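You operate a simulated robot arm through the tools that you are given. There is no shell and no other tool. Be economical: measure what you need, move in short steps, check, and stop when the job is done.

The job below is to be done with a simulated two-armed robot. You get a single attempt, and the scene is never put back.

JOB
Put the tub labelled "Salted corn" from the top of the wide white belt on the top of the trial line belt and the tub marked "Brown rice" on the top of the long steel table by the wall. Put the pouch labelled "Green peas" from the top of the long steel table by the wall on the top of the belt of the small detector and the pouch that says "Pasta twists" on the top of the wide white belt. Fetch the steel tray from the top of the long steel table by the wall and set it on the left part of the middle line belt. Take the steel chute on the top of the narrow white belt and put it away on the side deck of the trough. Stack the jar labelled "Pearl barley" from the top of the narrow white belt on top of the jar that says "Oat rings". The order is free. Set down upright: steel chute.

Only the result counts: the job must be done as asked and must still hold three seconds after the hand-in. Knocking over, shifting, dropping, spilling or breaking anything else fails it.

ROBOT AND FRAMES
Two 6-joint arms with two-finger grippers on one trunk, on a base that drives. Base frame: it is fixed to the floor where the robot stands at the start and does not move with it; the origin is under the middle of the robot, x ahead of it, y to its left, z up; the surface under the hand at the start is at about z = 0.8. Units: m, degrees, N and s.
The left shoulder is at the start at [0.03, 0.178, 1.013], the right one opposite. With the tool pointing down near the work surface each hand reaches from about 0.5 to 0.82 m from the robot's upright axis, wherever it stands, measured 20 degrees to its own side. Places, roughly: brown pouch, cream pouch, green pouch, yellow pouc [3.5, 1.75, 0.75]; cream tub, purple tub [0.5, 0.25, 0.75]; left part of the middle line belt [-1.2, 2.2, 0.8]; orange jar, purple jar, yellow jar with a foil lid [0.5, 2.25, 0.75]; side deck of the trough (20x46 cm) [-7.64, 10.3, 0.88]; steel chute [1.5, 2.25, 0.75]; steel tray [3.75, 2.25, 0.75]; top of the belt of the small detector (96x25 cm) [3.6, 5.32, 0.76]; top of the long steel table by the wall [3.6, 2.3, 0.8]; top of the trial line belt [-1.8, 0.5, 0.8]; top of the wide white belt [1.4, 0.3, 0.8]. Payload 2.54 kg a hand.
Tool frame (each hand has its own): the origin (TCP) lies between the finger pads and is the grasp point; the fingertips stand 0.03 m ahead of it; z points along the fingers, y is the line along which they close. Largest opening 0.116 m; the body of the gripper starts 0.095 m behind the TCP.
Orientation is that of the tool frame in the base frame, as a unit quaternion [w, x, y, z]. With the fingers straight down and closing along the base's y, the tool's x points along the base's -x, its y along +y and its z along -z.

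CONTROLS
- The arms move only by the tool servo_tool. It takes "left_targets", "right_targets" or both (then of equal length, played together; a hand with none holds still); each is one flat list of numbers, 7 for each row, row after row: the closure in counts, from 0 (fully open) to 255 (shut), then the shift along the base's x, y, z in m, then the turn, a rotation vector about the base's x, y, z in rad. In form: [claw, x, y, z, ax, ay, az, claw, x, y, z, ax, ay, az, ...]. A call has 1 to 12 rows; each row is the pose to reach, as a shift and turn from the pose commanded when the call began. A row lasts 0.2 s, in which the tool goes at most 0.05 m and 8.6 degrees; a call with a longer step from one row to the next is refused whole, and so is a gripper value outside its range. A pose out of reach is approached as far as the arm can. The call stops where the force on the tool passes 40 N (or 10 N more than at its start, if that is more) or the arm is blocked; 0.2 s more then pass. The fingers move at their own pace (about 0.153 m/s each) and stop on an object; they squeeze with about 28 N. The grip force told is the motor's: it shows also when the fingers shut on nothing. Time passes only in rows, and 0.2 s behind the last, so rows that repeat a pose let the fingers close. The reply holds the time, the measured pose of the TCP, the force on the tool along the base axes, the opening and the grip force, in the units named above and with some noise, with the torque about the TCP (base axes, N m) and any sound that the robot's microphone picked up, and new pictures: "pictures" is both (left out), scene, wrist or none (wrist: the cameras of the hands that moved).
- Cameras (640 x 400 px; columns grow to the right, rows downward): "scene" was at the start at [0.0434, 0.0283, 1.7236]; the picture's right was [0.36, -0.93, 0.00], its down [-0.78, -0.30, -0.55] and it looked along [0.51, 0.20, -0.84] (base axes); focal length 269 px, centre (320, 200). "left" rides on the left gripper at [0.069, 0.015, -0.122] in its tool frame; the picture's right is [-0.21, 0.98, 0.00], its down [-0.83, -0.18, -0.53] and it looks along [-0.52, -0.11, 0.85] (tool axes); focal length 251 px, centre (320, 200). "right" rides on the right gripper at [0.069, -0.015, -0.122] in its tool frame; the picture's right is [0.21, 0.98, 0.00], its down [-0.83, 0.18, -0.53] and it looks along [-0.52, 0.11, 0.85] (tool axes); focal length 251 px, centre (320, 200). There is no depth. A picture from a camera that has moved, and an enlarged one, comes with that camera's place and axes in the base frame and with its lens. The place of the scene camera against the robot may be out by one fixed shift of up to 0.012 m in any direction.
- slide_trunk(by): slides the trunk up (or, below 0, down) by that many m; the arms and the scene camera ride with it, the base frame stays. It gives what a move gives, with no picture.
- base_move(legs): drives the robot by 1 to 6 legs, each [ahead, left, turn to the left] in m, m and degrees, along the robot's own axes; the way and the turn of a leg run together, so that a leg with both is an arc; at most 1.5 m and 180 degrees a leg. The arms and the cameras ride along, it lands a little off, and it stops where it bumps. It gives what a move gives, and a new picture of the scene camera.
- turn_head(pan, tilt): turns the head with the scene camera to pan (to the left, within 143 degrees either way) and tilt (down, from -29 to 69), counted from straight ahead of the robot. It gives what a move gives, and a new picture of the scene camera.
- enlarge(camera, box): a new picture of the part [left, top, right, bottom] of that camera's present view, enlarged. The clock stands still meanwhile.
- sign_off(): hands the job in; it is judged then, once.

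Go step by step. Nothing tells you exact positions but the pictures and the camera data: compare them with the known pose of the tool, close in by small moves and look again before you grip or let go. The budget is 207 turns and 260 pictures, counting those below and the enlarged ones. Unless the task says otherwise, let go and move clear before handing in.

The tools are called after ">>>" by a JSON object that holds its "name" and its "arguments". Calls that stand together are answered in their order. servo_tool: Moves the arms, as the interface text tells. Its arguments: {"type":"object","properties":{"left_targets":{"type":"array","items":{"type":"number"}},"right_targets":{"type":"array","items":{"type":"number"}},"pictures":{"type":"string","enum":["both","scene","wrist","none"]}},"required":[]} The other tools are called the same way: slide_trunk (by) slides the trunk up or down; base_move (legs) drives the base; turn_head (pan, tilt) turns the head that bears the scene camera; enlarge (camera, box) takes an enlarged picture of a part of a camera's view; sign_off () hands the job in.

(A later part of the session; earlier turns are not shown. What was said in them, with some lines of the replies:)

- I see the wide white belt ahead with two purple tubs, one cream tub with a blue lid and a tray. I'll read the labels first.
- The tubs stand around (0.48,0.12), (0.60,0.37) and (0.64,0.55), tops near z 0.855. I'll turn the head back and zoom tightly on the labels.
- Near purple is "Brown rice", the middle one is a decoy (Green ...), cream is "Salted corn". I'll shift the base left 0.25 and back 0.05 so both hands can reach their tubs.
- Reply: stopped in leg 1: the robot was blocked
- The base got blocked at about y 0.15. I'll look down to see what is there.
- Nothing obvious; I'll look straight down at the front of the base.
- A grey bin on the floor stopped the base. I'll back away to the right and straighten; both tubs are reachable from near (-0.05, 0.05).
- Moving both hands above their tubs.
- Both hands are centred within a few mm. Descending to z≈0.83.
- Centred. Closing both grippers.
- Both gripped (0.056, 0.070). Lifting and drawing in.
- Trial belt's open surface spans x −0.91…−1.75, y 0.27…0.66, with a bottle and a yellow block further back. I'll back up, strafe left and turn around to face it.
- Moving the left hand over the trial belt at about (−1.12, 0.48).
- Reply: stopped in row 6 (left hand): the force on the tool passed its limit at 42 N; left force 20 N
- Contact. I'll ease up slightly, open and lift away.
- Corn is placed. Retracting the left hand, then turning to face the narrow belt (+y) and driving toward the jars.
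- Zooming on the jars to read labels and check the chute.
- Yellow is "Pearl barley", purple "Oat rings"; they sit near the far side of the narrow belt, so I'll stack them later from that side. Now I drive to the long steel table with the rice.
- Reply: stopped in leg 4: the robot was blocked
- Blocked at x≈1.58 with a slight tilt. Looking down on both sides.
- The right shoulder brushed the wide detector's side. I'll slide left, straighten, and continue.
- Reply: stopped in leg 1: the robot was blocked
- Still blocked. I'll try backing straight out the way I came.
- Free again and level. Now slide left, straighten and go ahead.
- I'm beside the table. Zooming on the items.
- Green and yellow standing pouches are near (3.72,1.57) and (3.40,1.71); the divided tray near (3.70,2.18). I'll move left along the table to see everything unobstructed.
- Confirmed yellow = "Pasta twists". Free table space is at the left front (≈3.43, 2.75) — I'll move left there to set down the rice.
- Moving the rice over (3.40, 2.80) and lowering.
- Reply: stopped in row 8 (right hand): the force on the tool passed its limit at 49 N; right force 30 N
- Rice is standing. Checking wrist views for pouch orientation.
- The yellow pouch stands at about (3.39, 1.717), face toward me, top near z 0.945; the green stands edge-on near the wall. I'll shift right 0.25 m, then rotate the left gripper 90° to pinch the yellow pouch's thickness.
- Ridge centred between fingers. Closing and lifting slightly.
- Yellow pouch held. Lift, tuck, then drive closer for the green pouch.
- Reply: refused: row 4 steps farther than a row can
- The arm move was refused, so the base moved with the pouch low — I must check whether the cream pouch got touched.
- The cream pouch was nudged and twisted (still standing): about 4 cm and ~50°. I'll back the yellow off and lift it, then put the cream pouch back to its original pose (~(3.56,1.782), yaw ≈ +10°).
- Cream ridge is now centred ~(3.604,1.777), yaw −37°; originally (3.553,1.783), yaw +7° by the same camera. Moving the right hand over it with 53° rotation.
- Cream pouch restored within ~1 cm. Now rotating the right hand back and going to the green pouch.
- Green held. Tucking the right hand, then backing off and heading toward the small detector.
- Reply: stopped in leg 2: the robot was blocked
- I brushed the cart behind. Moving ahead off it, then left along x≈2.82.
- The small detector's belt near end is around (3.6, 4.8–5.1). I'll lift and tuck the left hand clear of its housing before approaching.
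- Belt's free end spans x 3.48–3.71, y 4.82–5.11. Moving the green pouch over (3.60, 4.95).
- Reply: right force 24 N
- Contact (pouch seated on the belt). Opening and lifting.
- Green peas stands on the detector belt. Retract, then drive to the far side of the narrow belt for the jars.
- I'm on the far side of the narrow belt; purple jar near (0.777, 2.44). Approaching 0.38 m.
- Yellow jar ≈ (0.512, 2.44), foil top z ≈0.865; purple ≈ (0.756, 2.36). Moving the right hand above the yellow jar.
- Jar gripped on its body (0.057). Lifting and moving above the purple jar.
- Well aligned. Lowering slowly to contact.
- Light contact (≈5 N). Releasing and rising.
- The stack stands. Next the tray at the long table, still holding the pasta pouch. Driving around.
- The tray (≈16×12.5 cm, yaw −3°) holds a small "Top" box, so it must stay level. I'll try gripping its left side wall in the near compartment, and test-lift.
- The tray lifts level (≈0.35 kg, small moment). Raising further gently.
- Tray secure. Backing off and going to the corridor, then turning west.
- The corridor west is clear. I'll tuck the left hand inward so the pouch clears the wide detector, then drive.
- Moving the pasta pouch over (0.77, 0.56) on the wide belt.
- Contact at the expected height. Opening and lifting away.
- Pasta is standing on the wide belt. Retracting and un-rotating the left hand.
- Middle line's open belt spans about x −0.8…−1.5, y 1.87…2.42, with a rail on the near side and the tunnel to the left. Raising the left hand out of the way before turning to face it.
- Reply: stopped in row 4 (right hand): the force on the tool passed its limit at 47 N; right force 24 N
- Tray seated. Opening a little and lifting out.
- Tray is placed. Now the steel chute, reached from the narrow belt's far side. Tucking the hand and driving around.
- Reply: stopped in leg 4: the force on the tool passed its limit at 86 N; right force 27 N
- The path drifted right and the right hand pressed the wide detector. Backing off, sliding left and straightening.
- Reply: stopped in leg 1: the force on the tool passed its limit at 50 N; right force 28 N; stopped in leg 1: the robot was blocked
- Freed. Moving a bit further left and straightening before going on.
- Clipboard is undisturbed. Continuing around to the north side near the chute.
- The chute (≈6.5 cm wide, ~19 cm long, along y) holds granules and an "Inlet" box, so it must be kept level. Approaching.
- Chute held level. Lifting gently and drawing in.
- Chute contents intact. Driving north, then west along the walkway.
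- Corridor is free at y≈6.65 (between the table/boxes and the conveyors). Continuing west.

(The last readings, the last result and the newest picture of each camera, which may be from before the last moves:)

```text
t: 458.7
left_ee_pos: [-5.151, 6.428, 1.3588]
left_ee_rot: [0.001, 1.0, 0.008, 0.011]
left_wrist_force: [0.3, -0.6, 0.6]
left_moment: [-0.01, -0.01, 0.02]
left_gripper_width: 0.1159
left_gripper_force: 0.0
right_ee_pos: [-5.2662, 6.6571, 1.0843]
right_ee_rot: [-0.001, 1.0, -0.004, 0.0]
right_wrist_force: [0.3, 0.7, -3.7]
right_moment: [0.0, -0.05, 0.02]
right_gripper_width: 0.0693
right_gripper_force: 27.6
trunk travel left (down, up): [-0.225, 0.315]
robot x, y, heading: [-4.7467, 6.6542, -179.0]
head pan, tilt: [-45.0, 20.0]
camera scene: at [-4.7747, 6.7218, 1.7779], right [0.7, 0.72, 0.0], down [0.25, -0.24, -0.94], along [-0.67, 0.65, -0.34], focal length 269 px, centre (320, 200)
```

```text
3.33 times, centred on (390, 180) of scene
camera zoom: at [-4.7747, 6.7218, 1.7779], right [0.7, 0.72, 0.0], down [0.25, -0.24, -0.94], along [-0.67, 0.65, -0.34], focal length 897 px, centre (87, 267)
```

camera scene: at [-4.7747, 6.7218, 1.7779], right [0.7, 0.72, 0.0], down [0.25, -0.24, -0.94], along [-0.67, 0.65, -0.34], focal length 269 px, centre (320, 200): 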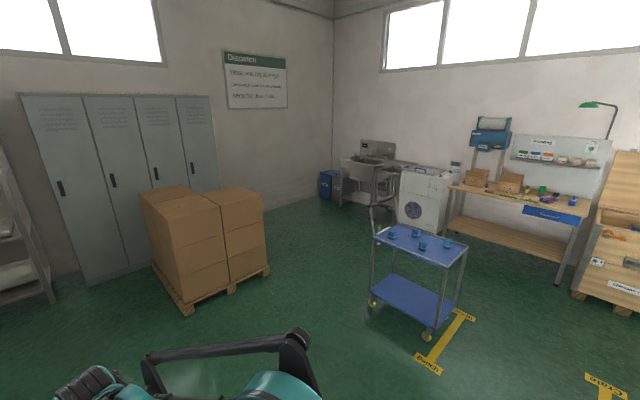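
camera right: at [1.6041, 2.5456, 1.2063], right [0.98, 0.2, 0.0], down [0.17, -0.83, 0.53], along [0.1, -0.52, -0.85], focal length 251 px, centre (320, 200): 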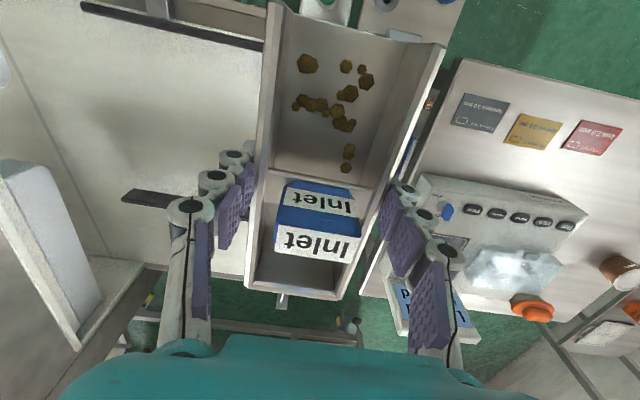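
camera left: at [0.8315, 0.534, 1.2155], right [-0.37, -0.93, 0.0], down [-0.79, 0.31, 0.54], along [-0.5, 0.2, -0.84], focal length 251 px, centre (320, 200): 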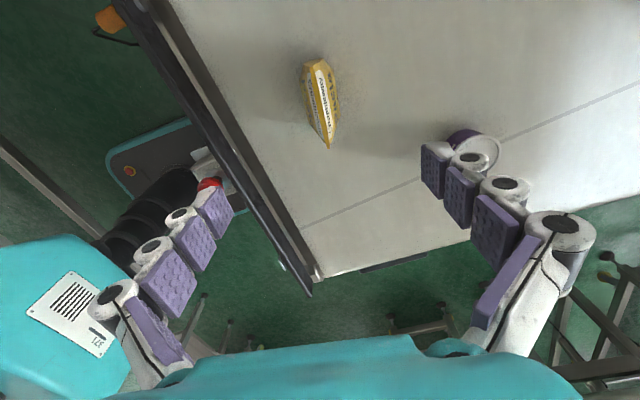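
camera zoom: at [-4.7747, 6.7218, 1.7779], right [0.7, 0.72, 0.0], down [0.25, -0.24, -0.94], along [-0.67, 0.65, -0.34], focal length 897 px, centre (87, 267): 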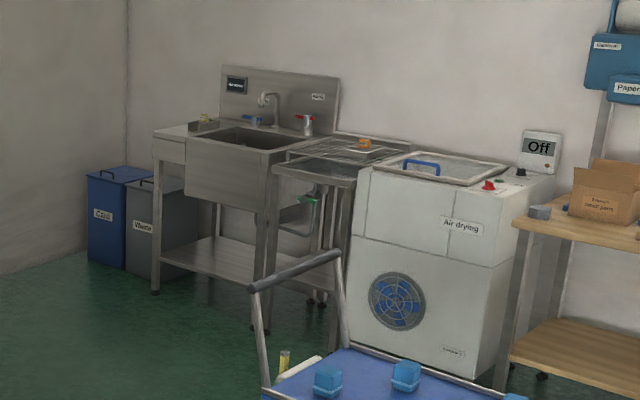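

The trough is the sink by the wall; its side deck is on the left. Driving between the pallet and the blue cart toward it.

>>> {"name": "base_move", "arguments": {"legs": [[1.5, 0, 0], [0.24, 0, 0], [0, 0, -90.9], [0.8, 0, 0]]}}

>>> {"name": "turn_head", "arguments": {"pan": 10, "tilt": 35}}

```text
t: 475.5
left_ee_pos: [-6.7442, 7.882, 1.3581]
left_ee_rot: [0.009, 0.707, -0.707, 0.008]
left_wrist_force: [-0.4, -0.3, -0.1]
left_moment: [0.0, -0.01, 0.04]
left_gripper_width: 0.1161
left_gripper_force: 0.1
right_ee_pos: [-6.5126, 7.9945, 1.0835]
right_ee_rot: [0.001, -0.7, 0.715, -0.001]
right_wrist_force: [0.1, 0.1, -3.2]
right_moment: [-0.02, 0.01, -0.04]
right_gripper_width: 0.0693
right_gripper_force: 28.3
trunk travel left (down, up): [-0.225, 0.315]
robot x, y, heading: [-6.5261, 7.4691, 90.2]
head pan, tilt: [-45.0, 20.0]
camera scene: at [-6.45, 7.5124, 1.7779], right [0.71, -0.71, 0.0], down [-0.24, -0.24, -0.94], along [0.66, 0.66, -0.34], focal length 269 px, centre (320, 200)
```

scene: 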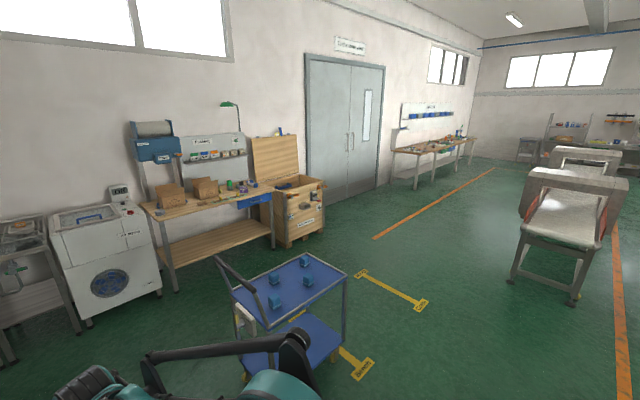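

```text
t: 476.7
left_ee_pos: [-6.7441, 7.8815, 1.3587]
left_ee_rot: [0.008, 0.707, -0.707, 0.008]
left_wrist_force: [0.1, 0.5, -0.1]
left_moment: [-0.02, 0.01, 0.01]
left_gripper_width: 0.116
left_gripper_force: 0.0
right_ee_pos: [-6.5119, 7.9949, 1.0842]
right_ee_rot: [0.001, -0.7, 0.714, -0.001]
right_wrist_force: [-1.1, 0.4, -2.5]
right_moment: [-0.09, 0.04, 0.0]
right_gripper_width: 0.0694
right_gripper_force: 28.0
trunk travel left (down, up): [-0.225, 0.315]
robot x, y, heading: [-6.5231, 7.4726, 90.0]
head pan, tilt: [10.0, 35.0]
camera scene: at [-6.5311, 7.5326, 1.7541], right [0.98, 0.17, 0.0], down [0.1, -0.56, -0.82], along [-0.14, 0.81, -0.57], focal length 269 px, centre (320, 200)
```

scene: 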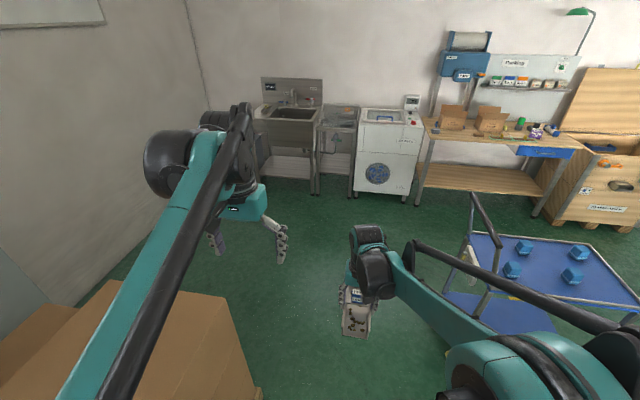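

>>> {"name": "base_move", "arguments": {"legs": [[1.3, 0, 0], [0, 0.93, 0]]}}

>>> {"name": "turn_head", "arguments": {"pan": 0, "tilt": 35}}

```text
t: 487.9
left_ee_pos: [-7.668, 9.2187, 1.3593]
left_ee_rot: [-0.009, -0.704, 0.711, -0.008]
left_wrist_force: [0.4, -0.7, 0.4]
left_moment: [-0.04, -0.01, 0.01]
left_gripper_width: 0.1158
left_gripper_force: 0.1
right_ee_pos: [-7.4357, 9.3276, 1.084]
right_ee_rot: [0.001, -0.696, 0.718, 0.0]
right_wrist_force: [-0.4, 0.4, -3.8]
right_moment: [-0.08, -0.01, 0.01]
right_gripper_width: 0.0692
right_gripper_force: 27.7
trunk travel left (down, up): [-0.225, 0.315]
robot x, y, heading: [-7.4543, 8.8066, 89.5]
head pan, tilt: [10.0, 35.0]
camera scene: at [-7.4594, 8.8661, 1.7541], right [0.99, 0.16, 0.0], down [0.09, -0.57, -0.82], along [-0.13, 0.81, -0.57], focal length 269 px, centre (320, 200)
```

scene: 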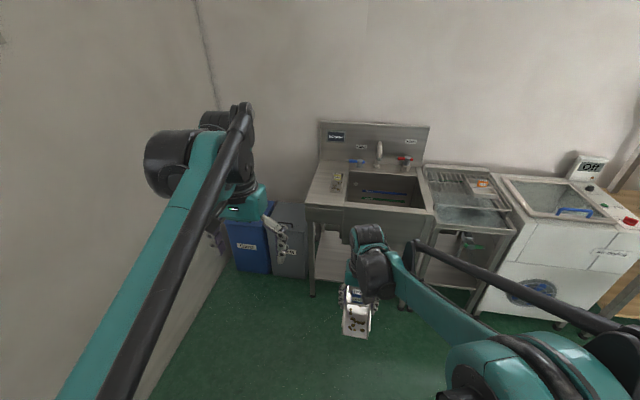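

```text
t: 488.6
left_ee_pos: [-7.6679, 9.2175, 1.3593]
left_ee_rot: [-0.009, -0.704, 0.711, -0.007]
left_wrist_force: [-0.3, -0.1, -0.5]
left_moment: [0.0, -0.02, -0.01]
left_gripper_width: 0.1159
left_gripper_force: 0.1
right_ee_pos: [-7.4349, 9.3272, 1.0843]
right_ee_rot: [0.001, -0.696, 0.718, -0.001]
right_wrist_force: [0.0, -0.3, -3.8]
right_moment: [-0.03, 0.02, 0.0]
right_gripper_width: 0.0696
right_gripper_force: 28.1
trunk travel left (down, up): [-0.225, 0.315]
robot x, y, heading: [-7.4516, 8.8055, 89.3]
head pan, tilt: [0.0, 35.0]
camera scene: at [-7.4435, 8.8673, 1.7541], right [1.0, -0.01, 0.0], down [-0.01, -0.57, -0.82], along [0.01, 0.82, -0.57], focal length 269 px, centre (320, 200)
```

scene: 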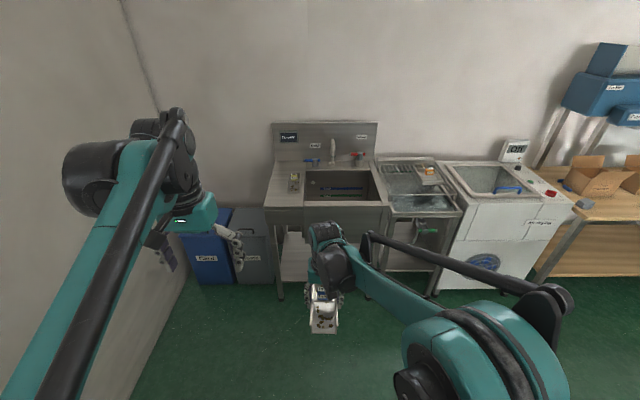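

>>> {"name": "enlarge", "arguments": {"camera": "scene", "box": [250, 140, 330, 220]}}

```text
5.00 times, centred on (290, 180) of scene
camera zoom: at [-7.4435, 8.8673, 1.7541], right [1.0, -0.01, 0.0], down [-0.01, -0.57, -0.82], along [0.01, 0.82, -0.57], focal length 1346 px, centre (470, 300)
```

zoom: 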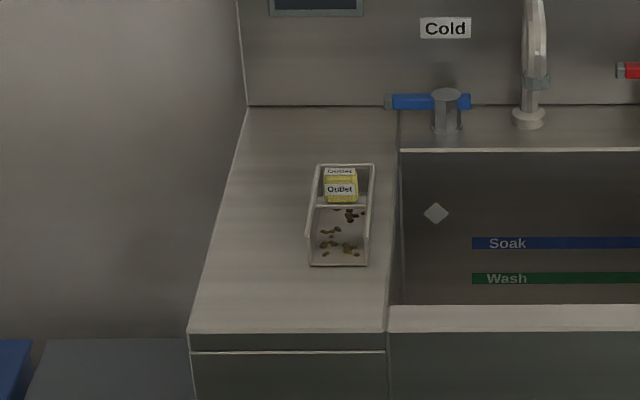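

An "Outlet" chute already sits on the deck's right side; the left/front part is free. Target for ours ≈ (−7.695, 10.16). Approaching.

>>> {"name": "base_move", "arguments": {"legs": [[0, 0.15, 0.6], [0.72, 0, 0]]}}

>>> {"name": "turn_head", "arguments": {"pan": 0, "tilt": 50}}

>>> {"name": "enlarge", "arguments": {"camera": "right", "box": [0, 0, 640, 400]}}

```text
t: 493.5
left_ee_pos: [-7.8176, 9.9425, 1.3589]
left_ee_rot: [-0.009, -0.704, 0.71, -0.008]
left_wrist_force: [-0.4, 0.4, 0.0]
left_moment: [-0.02, 0.01, 0.03]
left_gripper_width: 0.1162
left_gripper_force: 0.2
right_ee_pos: [-7.5852, 10.0527, 1.084]
right_ee_rot: [0.0, -0.697, 0.717, -0.001]
right_wrist_force: [0.0, -0.1, -2.2]
right_moment: [-0.08, -0.03, 0.01]
right_gripper_width: 0.0696
right_gripper_force: 28.4
trunk travel left (down, up): [-0.225, 0.315]
robot x, y, heading: [-7.6003, 9.5263, 89.7]
head pan, tilt: [0.0, 35.0]
camera scene: at [-7.593, 9.5921, 1.7541], right [1.0, -0.01, 0.0], down [-0.01, -0.57, -0.82], along [0.01, 0.82, -0.57], focal length 269 px, centre (320, 200)
```

scene: 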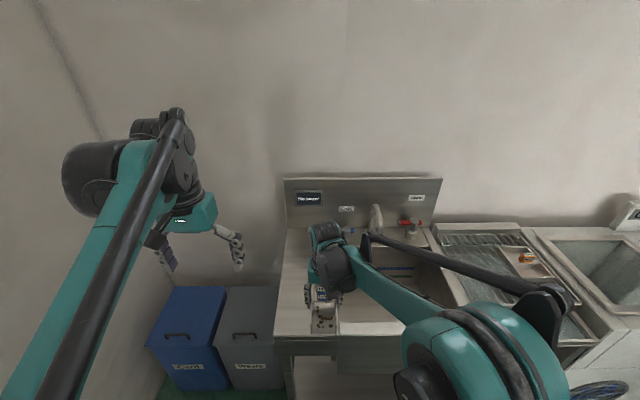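

```text
t: 494.3
left_ee_pos: [-7.8171, 9.9407, 1.3583]
left_ee_rot: [-0.009, -0.704, 0.71, -0.007]
left_wrist_force: [0.0, 0.3, -0.6]
left_moment: [0.02, 0.01, -0.01]
left_gripper_width: 0.1163
left_gripper_force: 0.0
right_ee_pos: [-7.5853, 10.0515, 1.0847]
right_ee_rot: [0.0, -0.696, 0.718, -0.001]
right_wrist_force: [-0.1, -0.4, -2.4]
right_moment: [-0.04, 0.02, -0.02]
right_gripper_width: 0.0693
right_gripper_force: 27.9
trunk travel left (down, up): [-0.225, 0.315]
robot x, y, heading: [-7.6032, 9.5305, 89.4]
head pan, tilt: [0.0, 50.0]
camera scene: at [-7.5931, 9.5802, 1.7324], right [1.0, -0.01, 0.0], down [-0.01, -0.77, -0.64], along [0.01, 0.64, -0.77], focal length 269 px, centre (320, 200)
```

scene: 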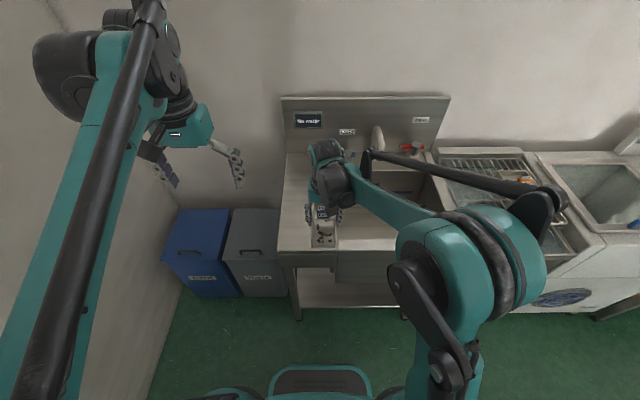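

```text
1.00 times, centred on (320, 200) of right (not enlarged: the box is as wide or as high as the picture)
camera zoom: at [-7.5713, 9.9817, 1.2061], right [-0.98, -0.19, 0.0], down [-0.16, 0.83, 0.53], along [-0.1, 0.53, -0.85], focal length 251 px, centre (320, 200)
```

zoom: 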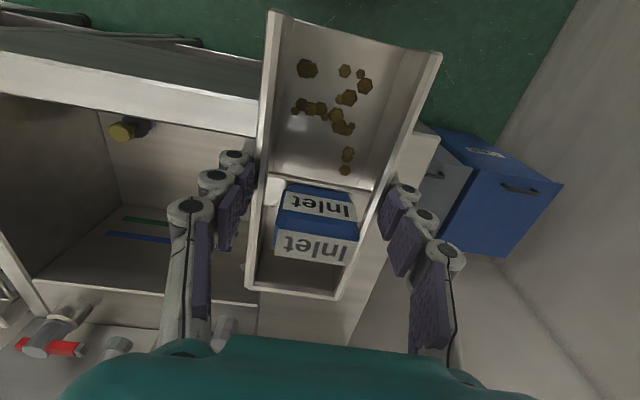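

>>> {"name": "servo_tool", "arguments": {"right_targets": [255, -0.025, 0.025, 0, 0, 0, 0, 255, -0.05, 0.05, 0, 0, 0, 0, 255, -0.075, 0.075, 0, 0, 0, 0, 255, -0.1, 0.1, 0, 0, 0, 0, 255, -0.11, 0.11, 0, 0, 0, 0], "pictures": "both"}}

>>> {"name": "enlarge", "arguments": {"camera": "scene", "box": [260, 130, 360, 270]}}

```text
t: 495.5
left_ee_pos: [-7.8182, 9.9427, 1.3596]
left_ee_rot: [-0.009, -0.704, 0.71, -0.007]
left_wrist_force: [0.0, 1.0, -0.6]
left_moment: [-0.02, 0.01, -0.04]
left_gripper_width: 0.1161
left_gripper_force: 0.1
right_ee_pos: [-7.6939, 10.1622, 1.0831]
right_ee_rot: [0.001, -0.696, 0.718, -0.001]
right_wrist_force: [0.0, -0.1, -3.0]
right_moment: [-0.02, 0.01, 0.01]
right_gripper_width: 0.0693
right_gripper_force: 27.4
trunk travel left (down, up): [-0.225, 0.315]
robot x, y, heading: [-7.5963, 9.5293, 89.7]
head pan, tilt: [0.0, 50.0]
camera scene: at [-7.593, 9.5806, 1.7323], right [1.0, -0.01, 0.0], down [-0.01, -0.77, -0.64], along [0.01, 0.64, -0.77], focal length 269 px, centre (320, 200)
camera right: at [-7.68, 10.0921, 1.2055], right [-0.98, -0.18, 0.0], down [-0.16, 0.83, 0.53], along [-0.1, 0.53, -0.85], focal length 251 px, centre (320, 200)
```

scene: 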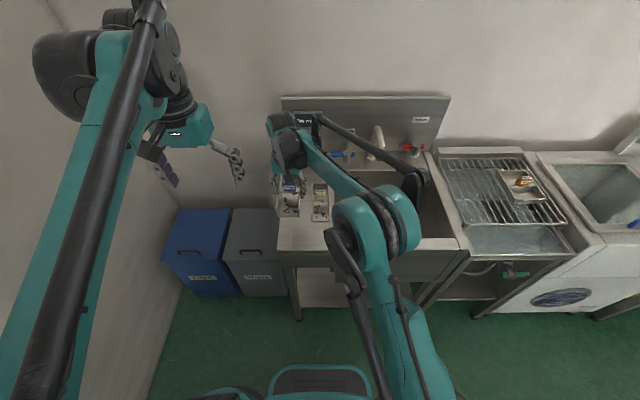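
right: 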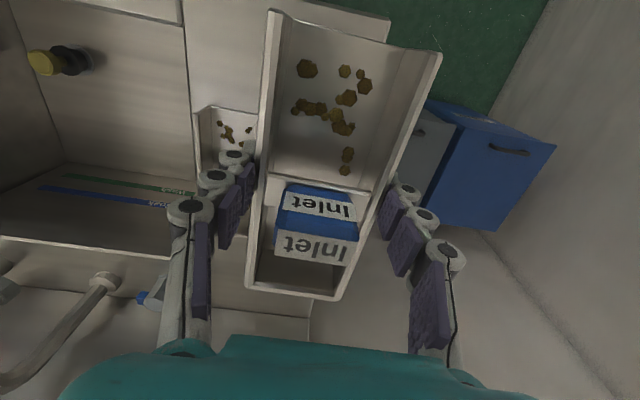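

```text
2.86 times, centred on (310, 200) of scene
camera zoom: at [-7.593, 9.5806, 1.7323], right [1.0, -0.01, 0.0], down [-0.01, -0.77, -0.64], along [0.01, 0.64, -0.77], focal length 769 px, centre (349, 200)
```

zoom: 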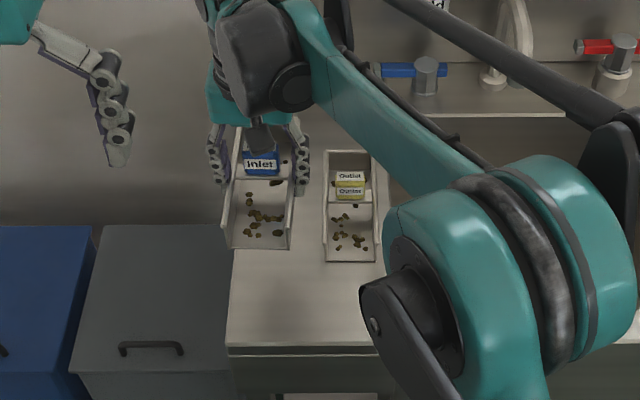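

Alignment: free strip centre matches the chute within a few mm. Lowering.

>>> {"name": "servo_tool", "arguments": {"right_targets": [255, 0.003, -0.002, -0.03, 0, 0, 0, 255, 0.003, -0.002, -0.06, 0, 0, 0, 255, 0.003, -0.002, -0.09, 0, 0, 0, 255, 0.003, -0.002, -0.11, 0, 0, 0], "pictures": "both"}}

>>> {"name": "enlarge", "arguments": {"camera": "scene", "box": [260, 150, 360, 270]}}

```text
t: 496.5
left_ee_pos: [-7.8188, 9.9416, 1.3589]
left_ee_rot: [-0.009, -0.704, 0.71, -0.007]
left_wrist_force: [0.5, -0.3, 0.7]
left_moment: [-0.02, 0.0, -0.01]
left_gripper_width: 0.1162
left_gripper_force: 0.2
right_ee_pos: [-7.6912, 10.159, 0.9725]
right_ee_rot: [0.001, -0.696, 0.718, 0.0]
right_wrist_force: [-0.1, 0.6, -2.7]
right_moment: [-0.05, -0.03, 0.01]
right_gripper_width: 0.0694
right_gripper_force: 27.9
trunk travel left (down, up): [-0.225, 0.315]
robot x, y, heading: [-7.5987, 9.5316, 89.7]
head pan, tilt: [0.0, 50.0]
camera scene: at [-7.5934, 9.5809, 1.7323], right [1.0, -0.01, 0.0], down [-0.01, -0.77, -0.64], along [0.01, 0.64, -0.77], focal length 269 px, centre (320, 200)
camera right: at [-7.6784, 10.0894, 1.0943], right [-0.98, -0.19, 0.0], down [-0.16, 0.83, 0.53], along [-0.1, 0.52, -0.85], focal length 251 px, centre (320, 200)
```

scene: 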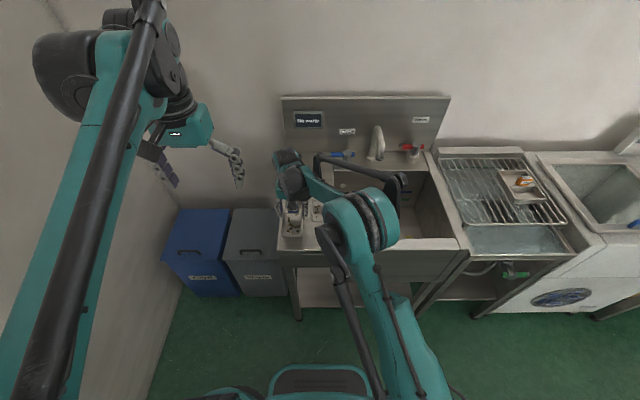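
right: 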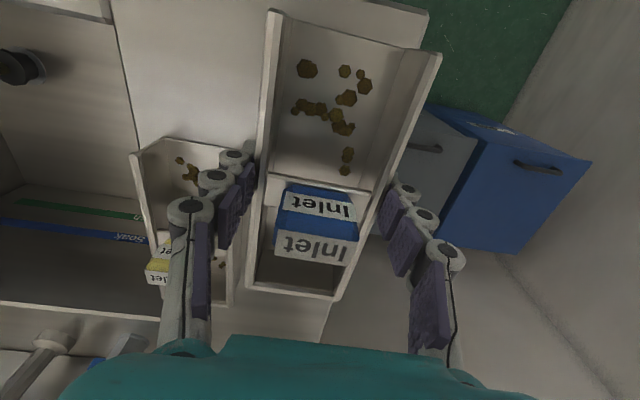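

```text
3.33 times, centred on (310, 210) of scene
camera zoom: at [-7.5934, 9.5809, 1.7323], right [1.0, -0.01, 0.0], down [-0.01, -0.77, -0.64], along [0.01, 0.64, -0.77], focal length 897 px, centre (353, 167)
```

zoom: 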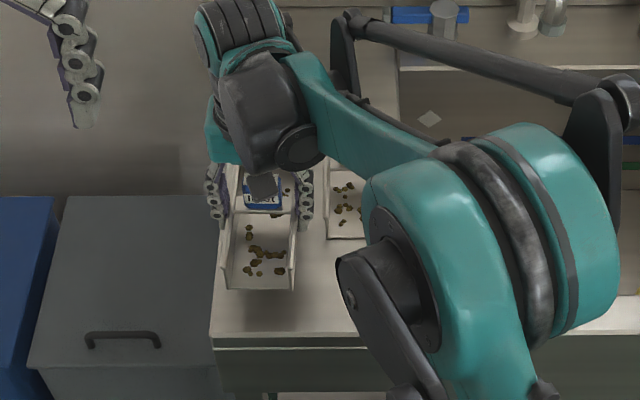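

>>> {"name": "servo_tool", "arguments": {"right_targets": [255, 0.002, -0.002, -0.012, 0, 0, 0, 255, 0.002, -0.002, -0.024, 0, 0, 0, 255, 0.002, -0.002, -0.034, 0, 0, 0, 255, 0.002, -0.002, -0.04, 0, 0, 0, 255, 0.002, -0.002, -0.045, 0, 0, 0, 255, 0.002, -0.002, -0.05, 0, 0, 0], "pictures": "wrist"}}

```text
t: 497.9
left_ee_pos: [-7.8173, 9.9411, 1.3585]
left_ee_rot: [-0.009, -0.704, 0.711, -0.007]
left_wrist_force: [-0.1, -0.5, 0.7]
left_moment: [-0.01, -0.01, -0.02]
left_gripper_width: 0.1159
left_gripper_force: 0.1
right_ee_pos: [-7.6909, 10.1584, 0.9228]
right_ee_rot: [0.0, -0.696, 0.718, 0.0]
right_wrist_force: [-0.3, 0.8, 4.4]
right_moment: [0.65, -0.02, 0.07]
right_gripper_width: 0.0694
right_gripper_force: 28.6
trunk travel left (down, up): [-0.225, 0.315]
robot x, y, heading: [-7.6003, 9.5275, 89.4]
head pan, tilt: [0.0, 50.0]
camera right: at [-7.6761, 10.0874, 1.0455], right [-0.98, -0.19, 0.0], down [-0.16, 0.83, 0.54], along [-0.1, 0.53, -0.84], focal length 251 px, centre (320, 200)
```

right: 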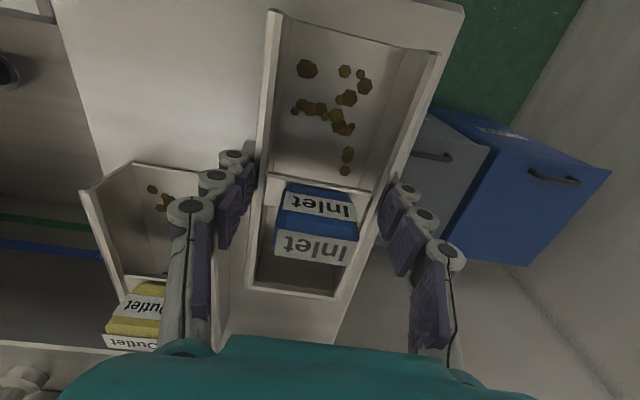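

>>> {"name": "servo_tool", "arguments": {"right_targets": [255, 0, 0, -0.002, 0, 0, 0, 255, 0, 0, -0.004, 0, 0, 0], "pictures": "none"}}

```text
t: 498.5
left_ee_pos: [-7.8188, 9.9406, 1.3604]
left_ee_rot: [-0.008, -0.705, 0.709, -0.007]
left_wrist_force: [0.5, -0.1, -0.1]
left_moment: [0.02, 0.0, 0.0]
left_gripper_width: 0.1161
left_gripper_force: 0.0
right_ee_pos: [-7.689, 10.1571, 0.9217]
right_ee_rot: [0.001, -0.697, 0.717, 0.0]
right_wrist_force: [-2.6, 2.9, 19.8]
right_moment: [0.14, 0.12, 0.02]
right_gripper_width: 0.0697
right_gripper_force: 27.6
trunk travel left (down, up): [-0.225, 0.315]
robot x, y, heading: [-7.602, 9.5298, 89.7]
head pan, tilt: [0.0, 50.0]
```

Flat contact. Releasing with a limited opening and rising straight.

>>> {"name": "servo_tool", "arguments": {"right_targets": [255, 0, 0, 0.002, 0, 0, 0, 90, 0, 0, 0.002, 0, 0, 0, 75, 0, 0, 0.002, 0, 0, 0, 70, 0, 0, 0.002, 0, 0, 0, 70, 0, 0, 0.02, 0, 0, 0, 70, 0, 0, 0.05, 0, 0, 0, 70, 0, 0, 0.09, 0, 0, 0, 70, 0, 0, 0.135, 0, 0, 0, 70, 0, 0, 0.18, 0, 0, 0, 70, 0, -0.03, 0.21, 0, 0, 0, 70, 0.02, -0.07, 0.22, 0, 0, 0, 70, 0.04, -0.11, 0.22, 0, 0, 0], "pictures": "both"}}

>>> {"name": "enlarge", "arguments": {"camera": "scene", "box": [260, 140, 360, 270]}}

```text
t: 501.1
left_ee_pos: [-7.8176, 9.9386, 1.3585]
left_ee_rot: [-0.009, -0.705, 0.709, -0.007]
left_wrist_force: [-0.2, -0.6, 1.2]
left_moment: [0.02, 0.04, -0.04]
left_gripper_width: 0.1162
left_gripper_force: 0.1
right_ee_pos: [-7.6514, 10.0462, 1.1436]
right_ee_rot: [0.002, -0.697, 0.717, 0.0]
right_wrist_force: [0.7, -0.2, 0.5]
right_moment: [0.03, 0.01, -0.02]
right_gripper_width: 0.0841
right_gripper_force: 0.0
trunk travel left (down, up): [-0.225, 0.315]
robot x, y, heading: [-7.6028, 9.5314, 89.3]
head pan, tilt: [0.0, 50.0]
camera scene: at [-7.5922, 9.5779, 1.7324], right [1.0, -0.01, 0.0], down [-0.01, -0.77, -0.64], along [0.01, 0.64, -0.77], focal length 269 px, centre (320, 200)
camera right: at [-7.6366, 9.9765, 1.2656], right [-0.98, -0.19, 0.0], down [-0.16, 0.83, 0.54], along [-0.1, 0.53, -0.84], focal length 251 px, centre (320, 200)
```

scene: 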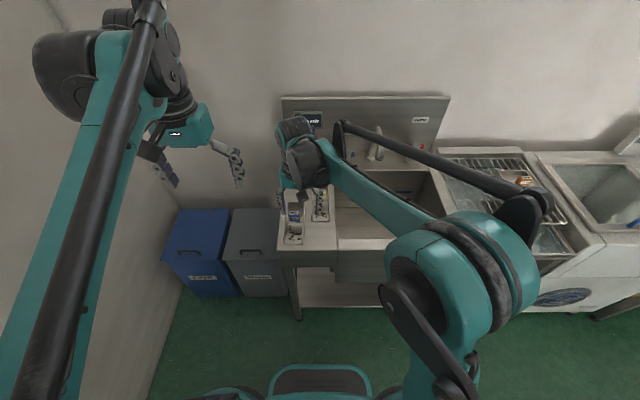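
right: 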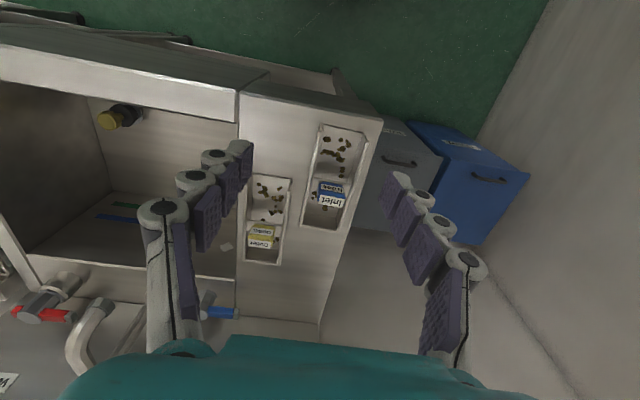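

```text
3.08 times, centred on (310, 205) of scene
camera zoom: at [-7.5922, 9.5779, 1.7324], right [1.0, -0.01, 0.0], down [-0.01, -0.77, -0.64], along [0.01, 0.64, -0.77], focal length 828 px, centre (351, 185)
```

zoom: 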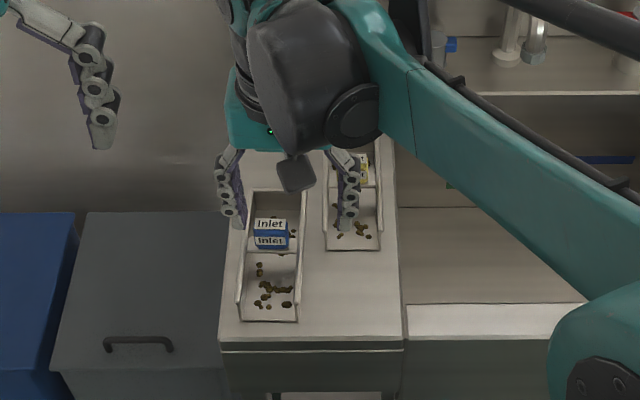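

All seven items are placed and the chute stands upright on the trough's side deck with both hands clear. Handing in.

>>> {"name": "sign_off", "arguments": {}}

```text
The job is handed in.
```

I placed all seven items as asked and handed the job in, but two contacts along the way could count against it.

- **Cream "Salted corn" pouch:** while carrying the pasta pouch I pushed it about 5 cm and twisted it roughly 45°. It stayed standing. I gripped it and put it back within about 1 cm and 7° of where it had been.
- **Bumps while driving:** the base or a hand touched the floor bin, the cart beside the long table, and the side of the wide detector twice. The harder detector touch pressed the right hand at 86 N. In the pictures afterwards the cart's contents and the clipboard on the detector looked undisturbed. I did not check whether the bin moved when the base touched it.

| Item | Where it is now |
|---|---|
| "Salted corn" tub | on the trial line belt |
| "Brown rice" tub | on the long steel table, left front |
| "Green peas" pouch | standing on the small detector's belt |
| "Pasta twists" pouch | standing on the wide white belt |
| Steel tray, with the small box it held | on the left part of the middle line belt |
| "Pearl barley" jar | on top of the "Oat rings" jar |
| Steel chute, upright with its contents | on the trough's side deck, beside the "Outlet" chute already there |
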